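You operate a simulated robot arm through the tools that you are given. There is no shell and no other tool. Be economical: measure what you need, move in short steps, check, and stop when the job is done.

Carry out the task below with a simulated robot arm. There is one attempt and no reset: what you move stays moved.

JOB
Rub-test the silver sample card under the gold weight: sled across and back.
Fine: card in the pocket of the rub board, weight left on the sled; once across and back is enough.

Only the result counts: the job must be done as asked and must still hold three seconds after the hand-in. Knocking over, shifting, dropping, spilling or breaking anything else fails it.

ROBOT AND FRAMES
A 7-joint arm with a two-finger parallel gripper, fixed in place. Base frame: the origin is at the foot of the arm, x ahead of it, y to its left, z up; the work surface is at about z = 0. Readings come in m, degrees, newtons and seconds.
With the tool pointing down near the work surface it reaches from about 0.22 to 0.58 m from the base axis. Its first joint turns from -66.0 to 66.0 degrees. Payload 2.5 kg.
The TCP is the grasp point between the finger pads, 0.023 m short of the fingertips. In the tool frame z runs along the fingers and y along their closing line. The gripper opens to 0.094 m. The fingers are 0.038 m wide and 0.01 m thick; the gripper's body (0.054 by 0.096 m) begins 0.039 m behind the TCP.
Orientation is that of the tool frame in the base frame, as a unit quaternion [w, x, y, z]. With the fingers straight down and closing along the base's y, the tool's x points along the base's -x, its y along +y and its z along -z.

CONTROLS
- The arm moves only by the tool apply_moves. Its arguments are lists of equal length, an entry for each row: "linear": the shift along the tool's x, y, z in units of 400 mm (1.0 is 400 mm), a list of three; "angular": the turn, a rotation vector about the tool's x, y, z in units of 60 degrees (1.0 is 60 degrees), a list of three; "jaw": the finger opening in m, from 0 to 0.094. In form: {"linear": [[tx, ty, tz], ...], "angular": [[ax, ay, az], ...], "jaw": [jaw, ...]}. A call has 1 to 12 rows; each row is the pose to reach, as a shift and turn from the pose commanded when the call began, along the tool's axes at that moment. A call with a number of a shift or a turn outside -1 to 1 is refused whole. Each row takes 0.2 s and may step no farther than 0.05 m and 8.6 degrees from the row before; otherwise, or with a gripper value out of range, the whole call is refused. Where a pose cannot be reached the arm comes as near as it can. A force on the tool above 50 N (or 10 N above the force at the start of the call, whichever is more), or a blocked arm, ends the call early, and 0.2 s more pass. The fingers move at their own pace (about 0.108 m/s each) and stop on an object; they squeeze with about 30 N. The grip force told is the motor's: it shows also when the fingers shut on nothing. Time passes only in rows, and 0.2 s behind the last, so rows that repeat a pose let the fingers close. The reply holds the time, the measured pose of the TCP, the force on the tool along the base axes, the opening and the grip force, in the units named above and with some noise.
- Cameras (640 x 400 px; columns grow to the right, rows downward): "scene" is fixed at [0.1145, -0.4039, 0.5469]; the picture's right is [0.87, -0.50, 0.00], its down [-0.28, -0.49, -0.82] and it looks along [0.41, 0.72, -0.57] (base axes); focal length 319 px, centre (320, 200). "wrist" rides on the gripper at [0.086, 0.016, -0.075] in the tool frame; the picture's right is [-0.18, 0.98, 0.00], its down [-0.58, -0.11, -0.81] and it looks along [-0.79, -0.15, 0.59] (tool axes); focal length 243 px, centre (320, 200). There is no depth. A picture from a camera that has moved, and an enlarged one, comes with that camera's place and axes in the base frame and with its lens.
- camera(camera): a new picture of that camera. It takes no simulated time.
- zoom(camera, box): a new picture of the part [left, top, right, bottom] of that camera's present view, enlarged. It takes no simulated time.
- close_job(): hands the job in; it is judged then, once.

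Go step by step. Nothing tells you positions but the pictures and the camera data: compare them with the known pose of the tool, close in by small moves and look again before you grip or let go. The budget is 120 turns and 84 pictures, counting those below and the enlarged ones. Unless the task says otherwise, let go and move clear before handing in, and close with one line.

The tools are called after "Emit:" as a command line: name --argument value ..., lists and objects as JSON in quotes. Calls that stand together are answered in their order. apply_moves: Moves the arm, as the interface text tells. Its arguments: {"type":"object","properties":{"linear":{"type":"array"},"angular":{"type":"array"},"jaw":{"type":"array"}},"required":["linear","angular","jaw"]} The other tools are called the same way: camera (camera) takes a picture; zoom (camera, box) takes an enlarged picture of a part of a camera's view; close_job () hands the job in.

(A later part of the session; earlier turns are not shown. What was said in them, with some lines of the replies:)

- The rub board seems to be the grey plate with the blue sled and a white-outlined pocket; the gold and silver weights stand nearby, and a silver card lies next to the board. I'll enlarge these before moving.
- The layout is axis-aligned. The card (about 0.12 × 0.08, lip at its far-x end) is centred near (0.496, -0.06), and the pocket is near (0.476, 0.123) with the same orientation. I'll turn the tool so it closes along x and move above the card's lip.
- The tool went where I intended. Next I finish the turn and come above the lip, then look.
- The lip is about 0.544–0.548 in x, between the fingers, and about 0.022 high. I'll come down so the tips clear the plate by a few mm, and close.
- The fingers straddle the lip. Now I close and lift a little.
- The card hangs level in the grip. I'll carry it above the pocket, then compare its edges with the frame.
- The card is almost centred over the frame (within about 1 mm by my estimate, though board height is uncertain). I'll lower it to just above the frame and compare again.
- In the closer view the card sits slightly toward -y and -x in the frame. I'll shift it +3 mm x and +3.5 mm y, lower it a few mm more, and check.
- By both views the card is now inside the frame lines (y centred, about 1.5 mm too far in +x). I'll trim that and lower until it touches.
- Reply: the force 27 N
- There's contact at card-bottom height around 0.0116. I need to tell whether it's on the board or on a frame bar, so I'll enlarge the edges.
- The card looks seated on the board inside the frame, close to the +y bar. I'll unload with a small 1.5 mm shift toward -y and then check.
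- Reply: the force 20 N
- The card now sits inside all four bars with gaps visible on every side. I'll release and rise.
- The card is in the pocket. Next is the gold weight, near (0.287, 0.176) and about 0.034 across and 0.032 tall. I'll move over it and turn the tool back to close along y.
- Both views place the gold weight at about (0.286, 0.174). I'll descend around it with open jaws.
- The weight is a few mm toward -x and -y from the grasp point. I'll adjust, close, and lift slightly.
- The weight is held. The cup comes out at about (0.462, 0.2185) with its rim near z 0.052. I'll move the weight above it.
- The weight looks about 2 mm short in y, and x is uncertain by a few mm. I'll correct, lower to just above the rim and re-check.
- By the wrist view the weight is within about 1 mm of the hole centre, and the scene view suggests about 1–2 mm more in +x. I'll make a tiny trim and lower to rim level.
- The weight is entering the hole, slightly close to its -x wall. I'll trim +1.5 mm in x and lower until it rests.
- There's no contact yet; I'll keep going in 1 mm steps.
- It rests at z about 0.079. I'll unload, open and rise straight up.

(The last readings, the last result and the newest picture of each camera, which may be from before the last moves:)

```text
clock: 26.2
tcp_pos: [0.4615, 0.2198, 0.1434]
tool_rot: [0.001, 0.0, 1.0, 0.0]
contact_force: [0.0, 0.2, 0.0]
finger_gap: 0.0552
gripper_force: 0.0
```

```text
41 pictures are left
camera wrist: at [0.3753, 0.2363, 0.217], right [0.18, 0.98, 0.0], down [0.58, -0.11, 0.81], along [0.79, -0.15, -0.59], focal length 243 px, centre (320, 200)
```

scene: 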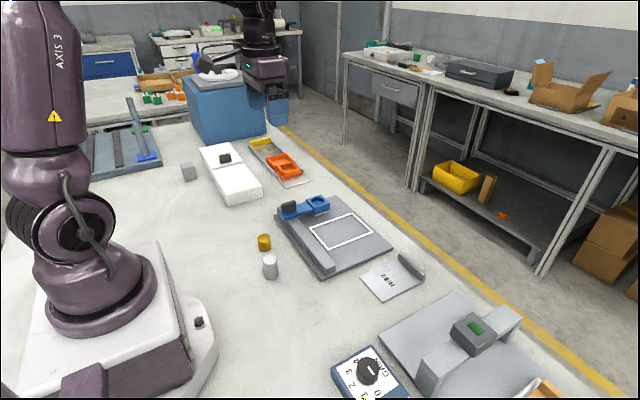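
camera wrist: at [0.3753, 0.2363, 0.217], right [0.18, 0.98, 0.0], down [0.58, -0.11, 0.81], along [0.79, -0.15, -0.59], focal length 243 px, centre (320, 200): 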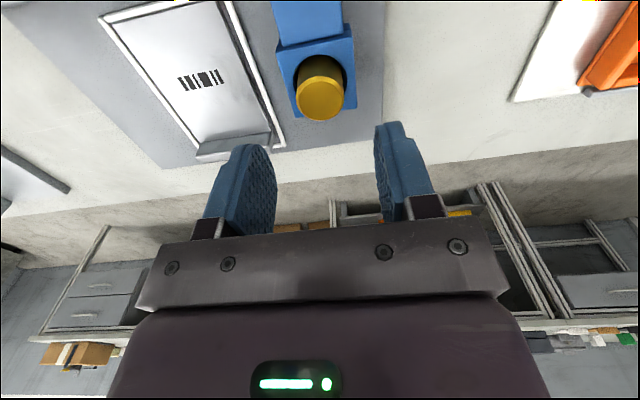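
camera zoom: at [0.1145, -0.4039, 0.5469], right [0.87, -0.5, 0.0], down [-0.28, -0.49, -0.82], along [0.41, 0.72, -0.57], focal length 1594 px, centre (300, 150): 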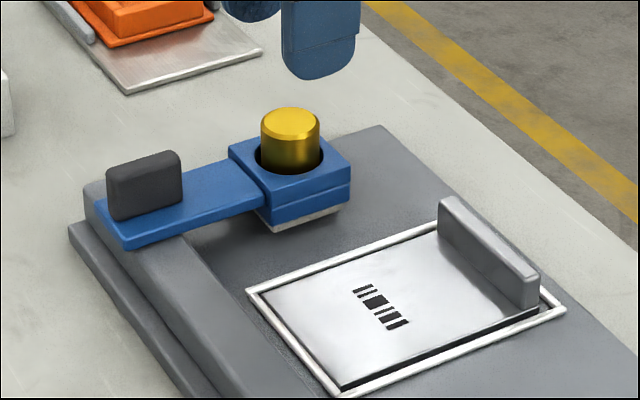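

The weight stands in the cup. Next I move above the sled's black knob near (0.379, 0.222), top about z 0.075, and look.

Emit:
apply_moves --linear '[[0.1, 0, 0], [0.206, 0.004, 0], [0.206, 0.004, 0]]' --angular '[[0, 0, 0], [0, 0, 0], [0, 0, 0]]' --jaw '[0.055, 0.055, 0.055]'

Emit:
camera --camera "wrist"

Emit:
zoom --camera "scene" --box '[240, 150, 368, 230]'

```text
clock: 27.0
tcp_pos: [0.3778, 0.2229, 0.1437]
tool_rot: [0.0, 0.0, 1.0, 0.0]
contact_force: [-0.7, 0.2, -0.5]
finger_gap: 0.055
gripper_force: 0.0
```

```text
40 pictures are left
camera wrist: at [0.2916, 0.2397, 0.2169], right [0.18, 0.98, 0.0], down [0.58, -0.11, 0.81], along [0.79, -0.15, -0.59], focal length 243 px, centre (320, 200)
```

wrist: 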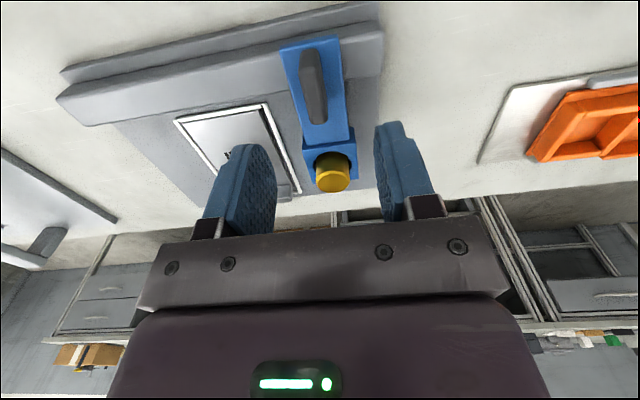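

```text
5.00 times, centred on (304, 190) of scene
camera zoom: at [0.1145, -0.4039, 0.5469], right [0.87, -0.5, 0.0], down [-0.28, -0.49, -0.82], along [0.41, 0.72, -0.57], focal length 1594 px, centre (400, 250)
```

zoom: 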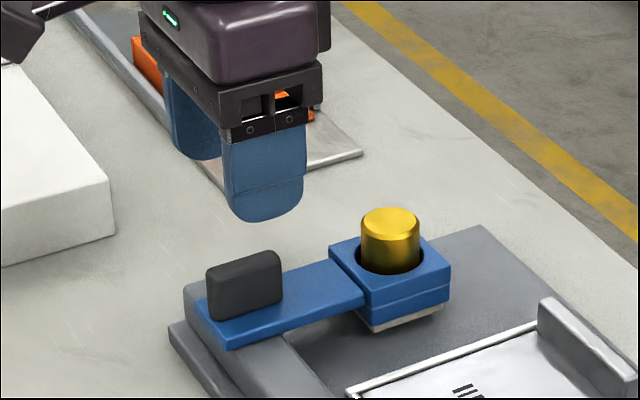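

The knob centre is at about (0.372, 0.221). I'll descend around it with the tips staying above the arm plate, then close.

Emit:
apply_moves --linear '[[0.015, -0.005, 0.07], [0.015, -0.005, 0.14], [0.015, -0.005, 0.17], [0.015, -0.005, 0.17]]' --angular '[[0, 0, 0], [0, 0, 0], [0, 0, 0], [0, 0, 0]]' --jaw '[0.055, 0.055, 0.055, 0.055]'

Emit:
zoom --camera "scene" --box '[250, 160, 346, 220]'

Emit:
camera --camera "wrist"

```text
clock: 28.0
tcp_pos: [0.3718, 0.2193, 0.0737]
tool_rot: [0.0, -0.001, 1.0, 0.0]
contact_force: [1.0, 0.6, -0.2]
finger_gap: 0.0551
gripper_force: 0.0
```

```text
6.67 times, centred on (298, 190) of scene
camera zoom: at [0.1145, -0.4039, 0.5469], right [0.87, -0.5, 0.0], down [-0.28, -0.49, -0.82], along [0.41, 0.72, -0.57], focal length 2126 px, centre (467, 267)
```

zoom: 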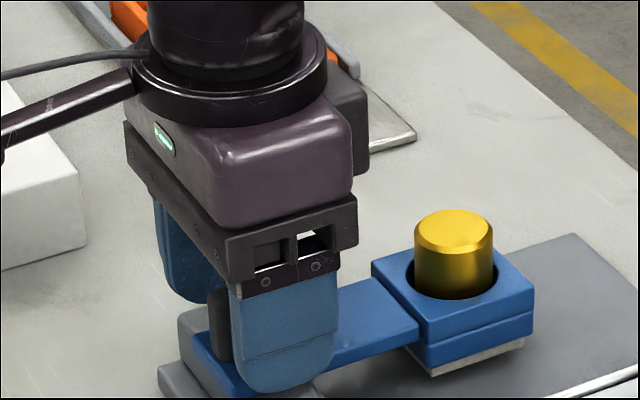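

```text
37 pictures are left
camera wrist: at [0.2855, 0.2361, 0.1478], right [0.18, 0.98, 0.0], down [0.58, -0.11, 0.81], along [0.79, -0.15, -0.59], focal length 243 px, centre (320, 200)
```

wrist: 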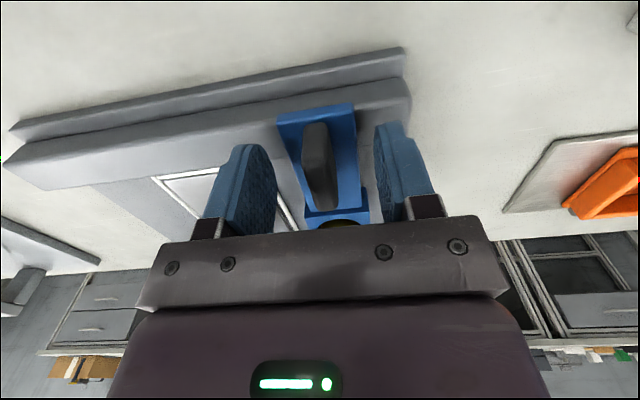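

The knob sits between the fingers. I'll close on it.

Emit:
apply_moves --linear '[[0, 0, 0], [0, 0, 0], [0, 0, 0], [0, 0, 0], [0, 0, 0]]' --angular '[[0, 0, 0], [0, 0, 0], [0, 0, 0], [0, 0, 0], [0, 0, 0]]' --jaw '[0.04, 0.02, 0.008, 0.008, 0.008]'

Emit:
zoom --camera "scene" --box '[250, 160, 410, 260]'

```text
clock: 29.2
tcp_pos: [0.3723, 0.2199, 0.0735]
tool_rot: [0.0, 0.0, 1.0, 0.0]
contact_force: [0.7, 0.1, -1.5]
finger_gap: 0.0129
gripper_force: 45.1
```

```text
4.00 times, centred on (330, 210) of scene
camera zoom: at [0.1145, -0.4039, 0.5469], right [0.87, -0.5, 0.0], down [-0.28, -0.49, -0.82], along [0.41, 0.72, -0.57], focal length 1275 px, centre (280, 160)
```

zoom: 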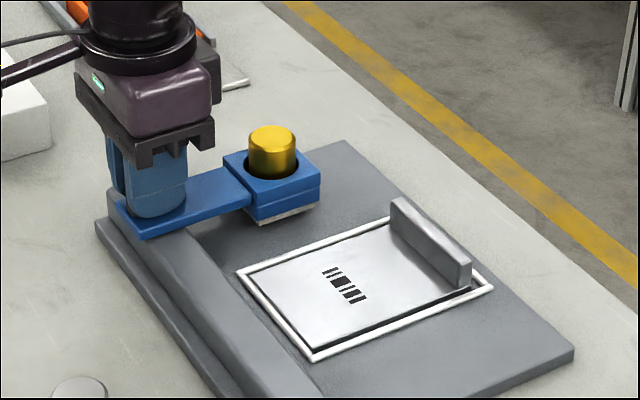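

The knob is held. I'll draw the sled towards -y, starting with a short test stretch.

Emit:
apply_moves --linear '[[0, -0.02, 0], [0, -0.04, 0], [0, -0.06, 0], [0, -0.08, 0], [0, -0.1, 0], [0, -0.12, 0]]' --angular '[[0, 0, 0], [0, 0, 0], [0, 0, 0], [0, 0, 0], [0, 0, 0], [0, 0, 0]]' --jaw '[0.008, 0.008, 0.008, 0.008, 0.008, 0.008]'

Emit:
zoom --camera "scene" --box '[250, 160, 410, 260]'

```text
clock: 30.6
tcp_pos: [0.3722, 0.172, 0.0742]
tool_rot: [0.0, -0.001, 1.0, 0.001]
contact_force: [-10.5, 0.9, 24.6]
finger_gap: 0.013
gripper_force: 44.9
```

```text
4.00 times, centred on (330, 210) of scene
camera zoom: at [0.1144, -0.404, 0.5469], right [0.87, -0.5, 0.0], down [-0.28, -0.49, -0.82], along [0.41, 0.72, -0.57], focal length 1275 px, centre (280, 160)
```

zoom: 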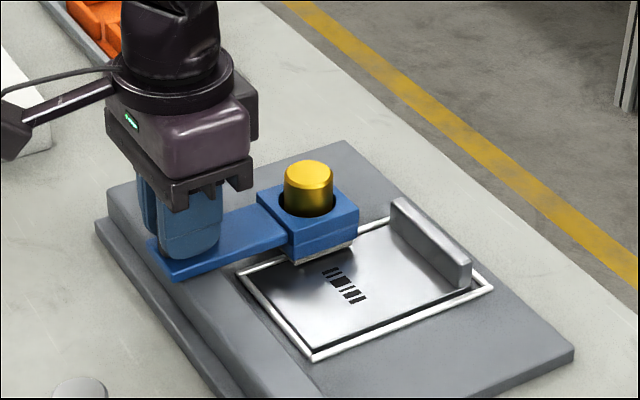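

The sled rides up on the frame/card and pushes up on the tool at about 25 N, so it should be free to float. I'll ease the jaws to 16 mm around the 13 mm knob, so the fingers only push it sideways, and look.

Emit:
apply_moves --linear '[[0, 0, 0], [0, 0, 0], [0, 0, 0]]' --angular '[[0, 0, 0], [0, 0, 0], [0, 0, 0]]' --jaw '[0.016, 0.016, 0.016]'

Emit:
zoom --camera "scene" --box '[270, 180, 382, 250]'

Emit:
camera --camera "wrist"

```text
clock: 31.4
tcp_pos: [0.3723, 0.1702, 0.0727]
tool_rot: [0.0, 0.0, 1.0, 0.0]
contact_force: [0.3, 0.3, 0.4]
finger_gap: 0.0159
gripper_force: 0.0
```

```text
5.71 times, centred on (326, 215) of scene
camera zoom: at [0.1145, -0.4039, 0.5469], right [0.87, -0.5, 0.0], down [-0.28, -0.49, -0.82], along [0.41, 0.72, -0.57], focal length 1822 px, centre (286, 114)
```

zoom: 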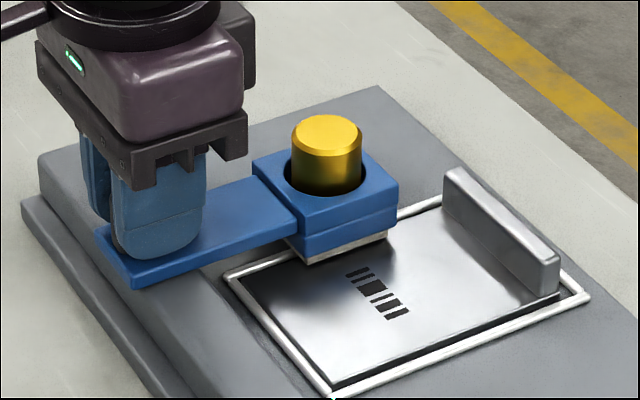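

```text
33 pictures are left
camera wrist: at [0.2855, 0.1878, 0.1473], right [0.18, 0.98, 0.0], down [0.58, -0.11, 0.81], along [0.79, -0.15, -0.59], focal length 243 px, centre (320, 200)
```

wrist: 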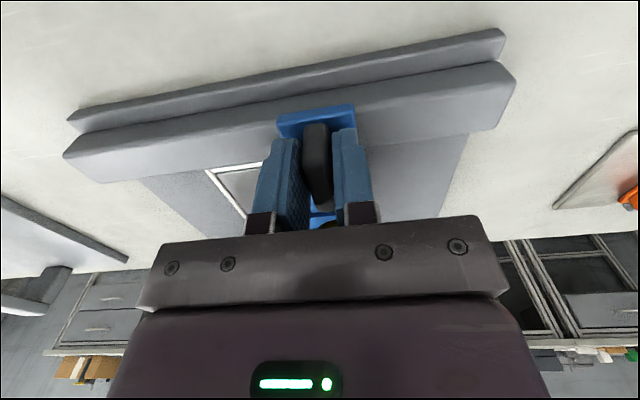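

The load is gone and the sled stays level on the card. I'll continue across to about y = 0.03 with loose jaws.

Emit:
apply_moves --linear '[[0, -0.01, -0.004], [0, -0.04, -0.004], [0, -0.07, -0.004], [0, -0.1, -0.004], [0, -0.13, -0.004], [0, -0.16, -0.004]]' --angular '[[0, 0, 0], [0, 0, 0], [0, 0, 0], [0, 0, 0], [0, 0, 0], [0, 0, 0]]' --jaw '[0.016, 0.016, 0.016, 0.016, 0.016, 0.016]'

Emit:
zoom --camera "scene" --box '[260, 180, 420, 280]'

```text
clock: 32.8
tcp_pos: [0.3718, 0.1069, 0.076]
tool_rot: [0.0, 0.0, 1.0, 0.0]
contact_force: [-0.1, 0.7, 0.2]
finger_gap: 0.016
gripper_force: 0.0
```

```text
4.00 times, centred on (340, 230) of scene
camera zoom: at [0.1145, -0.4039, 0.5469], right [0.87, -0.5, 0.0], down [-0.28, -0.49, -0.82], along [0.41, 0.72, -0.57], focal length 1275 px, centre (240, 80)
```

zoom: 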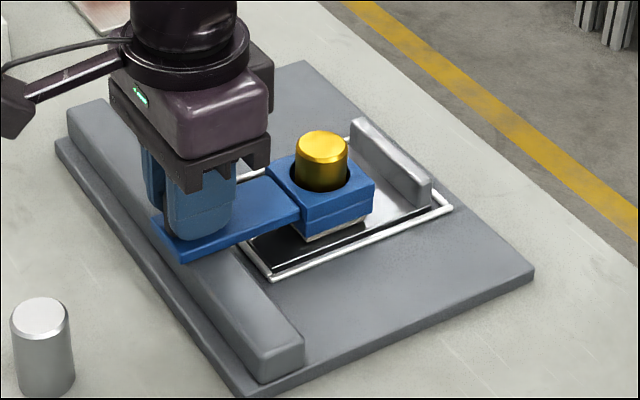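

It's sliding cleanly. I'll finish the crossing to y of about 0.034.

Emit:
apply_moves --linear '[[0, -0.03, 0], [0, -0.06, 0], [0, -0.09, 0], [0, -0.12, 0], [0, -0.15, 0], [0, -0.182, 0]]' --angular '[[0, 0, 0], [0, 0, 0], [0, 0, 0], [0, 0, 0], [0, 0, 0], [0, 0, 0]]' --jaw '[0.016, 0.016, 0.016, 0.016, 0.016, 0.016]'

Emit:
zoom --camera "scene" --box '[260, 180, 420, 280]'

```text
clock: 34.2
tcp_pos: [0.3713, 0.0362, 0.0748]
tool_rot: [0.001, -0.001, 1.0, 0.002]
contact_force: [2.8, 10.2, -4.9]
finger_gap: 0.0201
gripper_force: 4.9
```

```text
4.00 times, centred on (340, 230) of scene
camera zoom: at [0.1146, -0.4039, 0.5469], right [0.87, -0.5, 0.0], down [-0.28, -0.49, -0.82], along [0.41, 0.72, -0.57], focal length 1275 px, centre (240, 80)
```

zoom: 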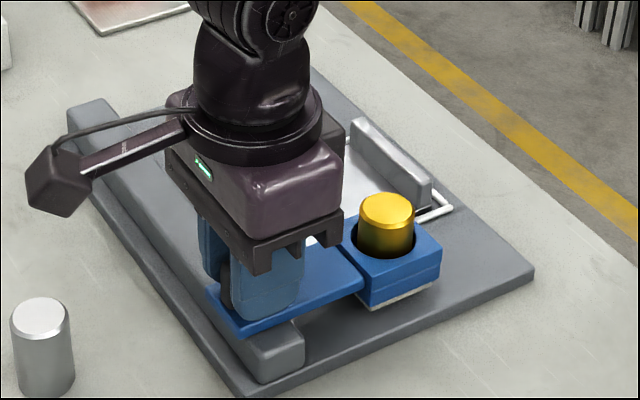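

The sled is past the pocket (cup at y about 0.038), apparently at its end of travel. Now I push it back.

Emit:
apply_moves --linear '[[0, 0.01, 0], [0, 0.03, 0], [0, 0.06, 0], [0, 0.09, 0], [0, 0.12, 0], [0, 0.15, 0], [0, 0.18, 0], [0, 0.21, 0], [0, 0.24, 0]]' --angular '[[0, 0, 0], [0, 0, 0], [0, 0, 0], [0, 0, 0], [0, 0, 0], [0, 0, 0], [0, 0, 0], [0, 0, 0], [0, 0, 0]]' --jaw '[0.016, 0.016, 0.016, 0.016, 0.016, 0.016, 0.016, 0.016, 0.016]'

Emit:
zoom --camera "scene" --box '[260, 180, 420, 280]'

```text
clock: 36.2
tcp_pos: [0.3715, 0.1319, 0.0763]
tool_rot: [-0.001, -0.001, 1.0, 0.0]
contact_force: [0.3, -0.2, 0.2]
finger_gap: 0.0161
gripper_force: 0.1
```

```text
4.00 times, centred on (340, 230) of scene
camera zoom: at [0.1145, -0.4039, 0.5469], right [0.87, -0.5, 0.0], down [-0.28, -0.49, -0.82], along [0.41, 0.72, -0.57], focal length 1275 px, centre (240, 80)
```

zoom: 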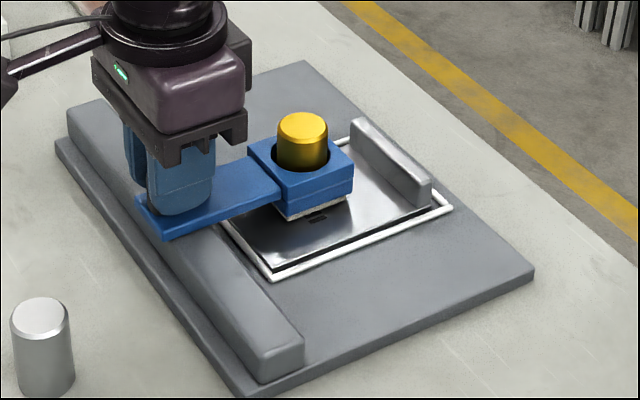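

It's returning well. I'll finish the way back to its starting place.

Emit:
apply_moves --linear '[[0, 0.03, 0], [0, 0.06, 0], [0, 0.09, 0], [0, 0.12, 0], [0, 0.15, 0], [0, 0.18, 0], [0, 0.205, 0], [0, 0.218, 0], [0, 0.228, 0]]' --angular '[[0, 0, 0], [0, 0, 0], [0, 0, 0], [0, 0, 0], [0, 0, 0], [0, 0, 0], [0, 0, 0], [0, 0, 0], [0, 0, 0]]' --jaw '[0.016, 0.016, 0.016, 0.016, 0.016, 0.016, 0.016, 0.016, 0.016]'

Emit:
zoom --camera "scene" --box '[260, 170, 420, 270]'

```text
clock: 38.2
tcp_pos: [0.3722, 0.2227, 0.0757]
tool_rot: [0.0, -0.001, 1.0, -0.001]
contact_force: [-1.1, -3.2, 1.9]
finger_gap: 0.017
gripper_force: 1.5
```

```text
4.00 times, centred on (340, 220) of scene
camera zoom: at [0.1145, -0.4039, 0.5469], right [0.87, -0.5, 0.0], down [-0.28, -0.49, -0.82], along [0.41, 0.72, -0.57], focal length 1275 px, centre (240, 120)
```

zoom: 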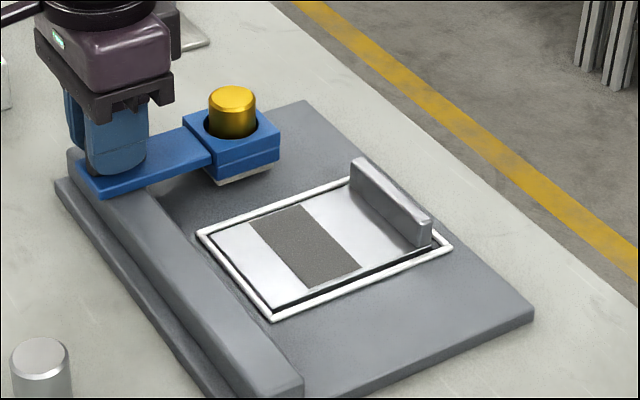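

The rubbed strip shows on the card and the sled is back at its stop. I'll open and rise clear.

Emit:
apply_moves --linear '[[0, -0.004, 0], [0, -0.004, 0], [0, -0.004, 0], [0, -0.004, -0.05], [0, -0.004, -0.15], [0, -0.004, -0.25], [0, -0.004, -0.25]]' --angular '[[0, 0, 0], [0, 0, 0], [0, 0, 0], [0, 0, 0], [0, 0, 0], [0, 0, 0], [0, 0, 0]]' --jaw '[0.025, 0.04, 0.04, 0.04, 0.04, 0.04, 0.04]'

Emit:
zoom --camera "scene" --box '[240, 170, 400, 270]'

Emit:
camera --camera "scene"

```text
clock: 39.8
tcp_pos: [0.3729, 0.2193, 0.1748]
tool_rot: [0.0, 0.001, 1.0, -0.001]
contact_force: [0.3, 0.2, -0.4]
finger_gap: 0.0402
gripper_force: 0.0
```

```text
4.00 times, centred on (320, 220) of scene
camera zoom: at [0.1145, -0.4039, 0.5469], right [0.87, -0.5, 0.0], down [-0.28, -0.49, -0.82], along [0.41, 0.72, -0.57], focal length 1275 px, centre (320, 120)
```

zoom: 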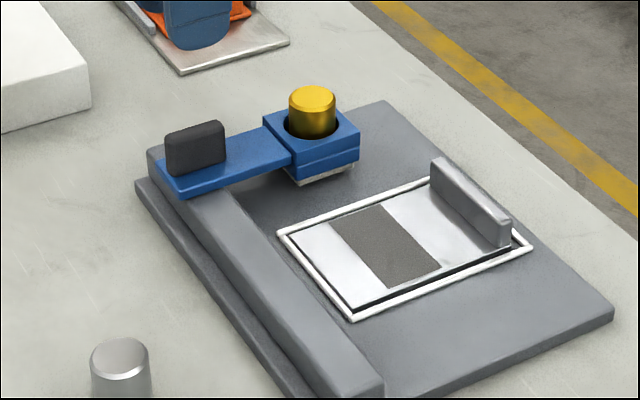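

```text
27 pictures are left
```

scene: 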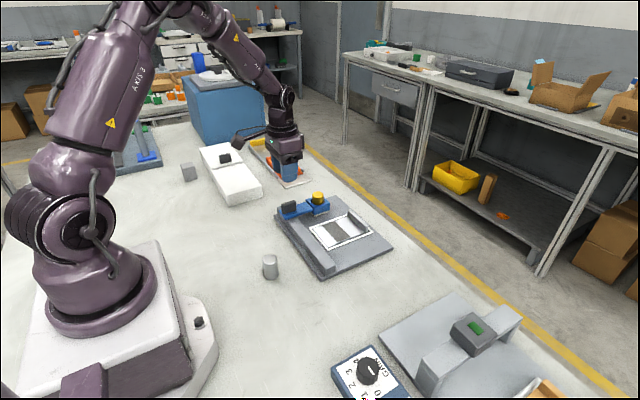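

The card lies in the pocket with the rub strip across it, the gold weight is on the sled, the sled is home, and nothing else has moved. I'm handing in.

Emit:
close_job

```text
The job is handed in.
```

The silver card is in the rub board's pocket and was rubbed once across and back under the gold weight. The weight is still on the sled, the sled is back at its starting end, and the arm is clear.
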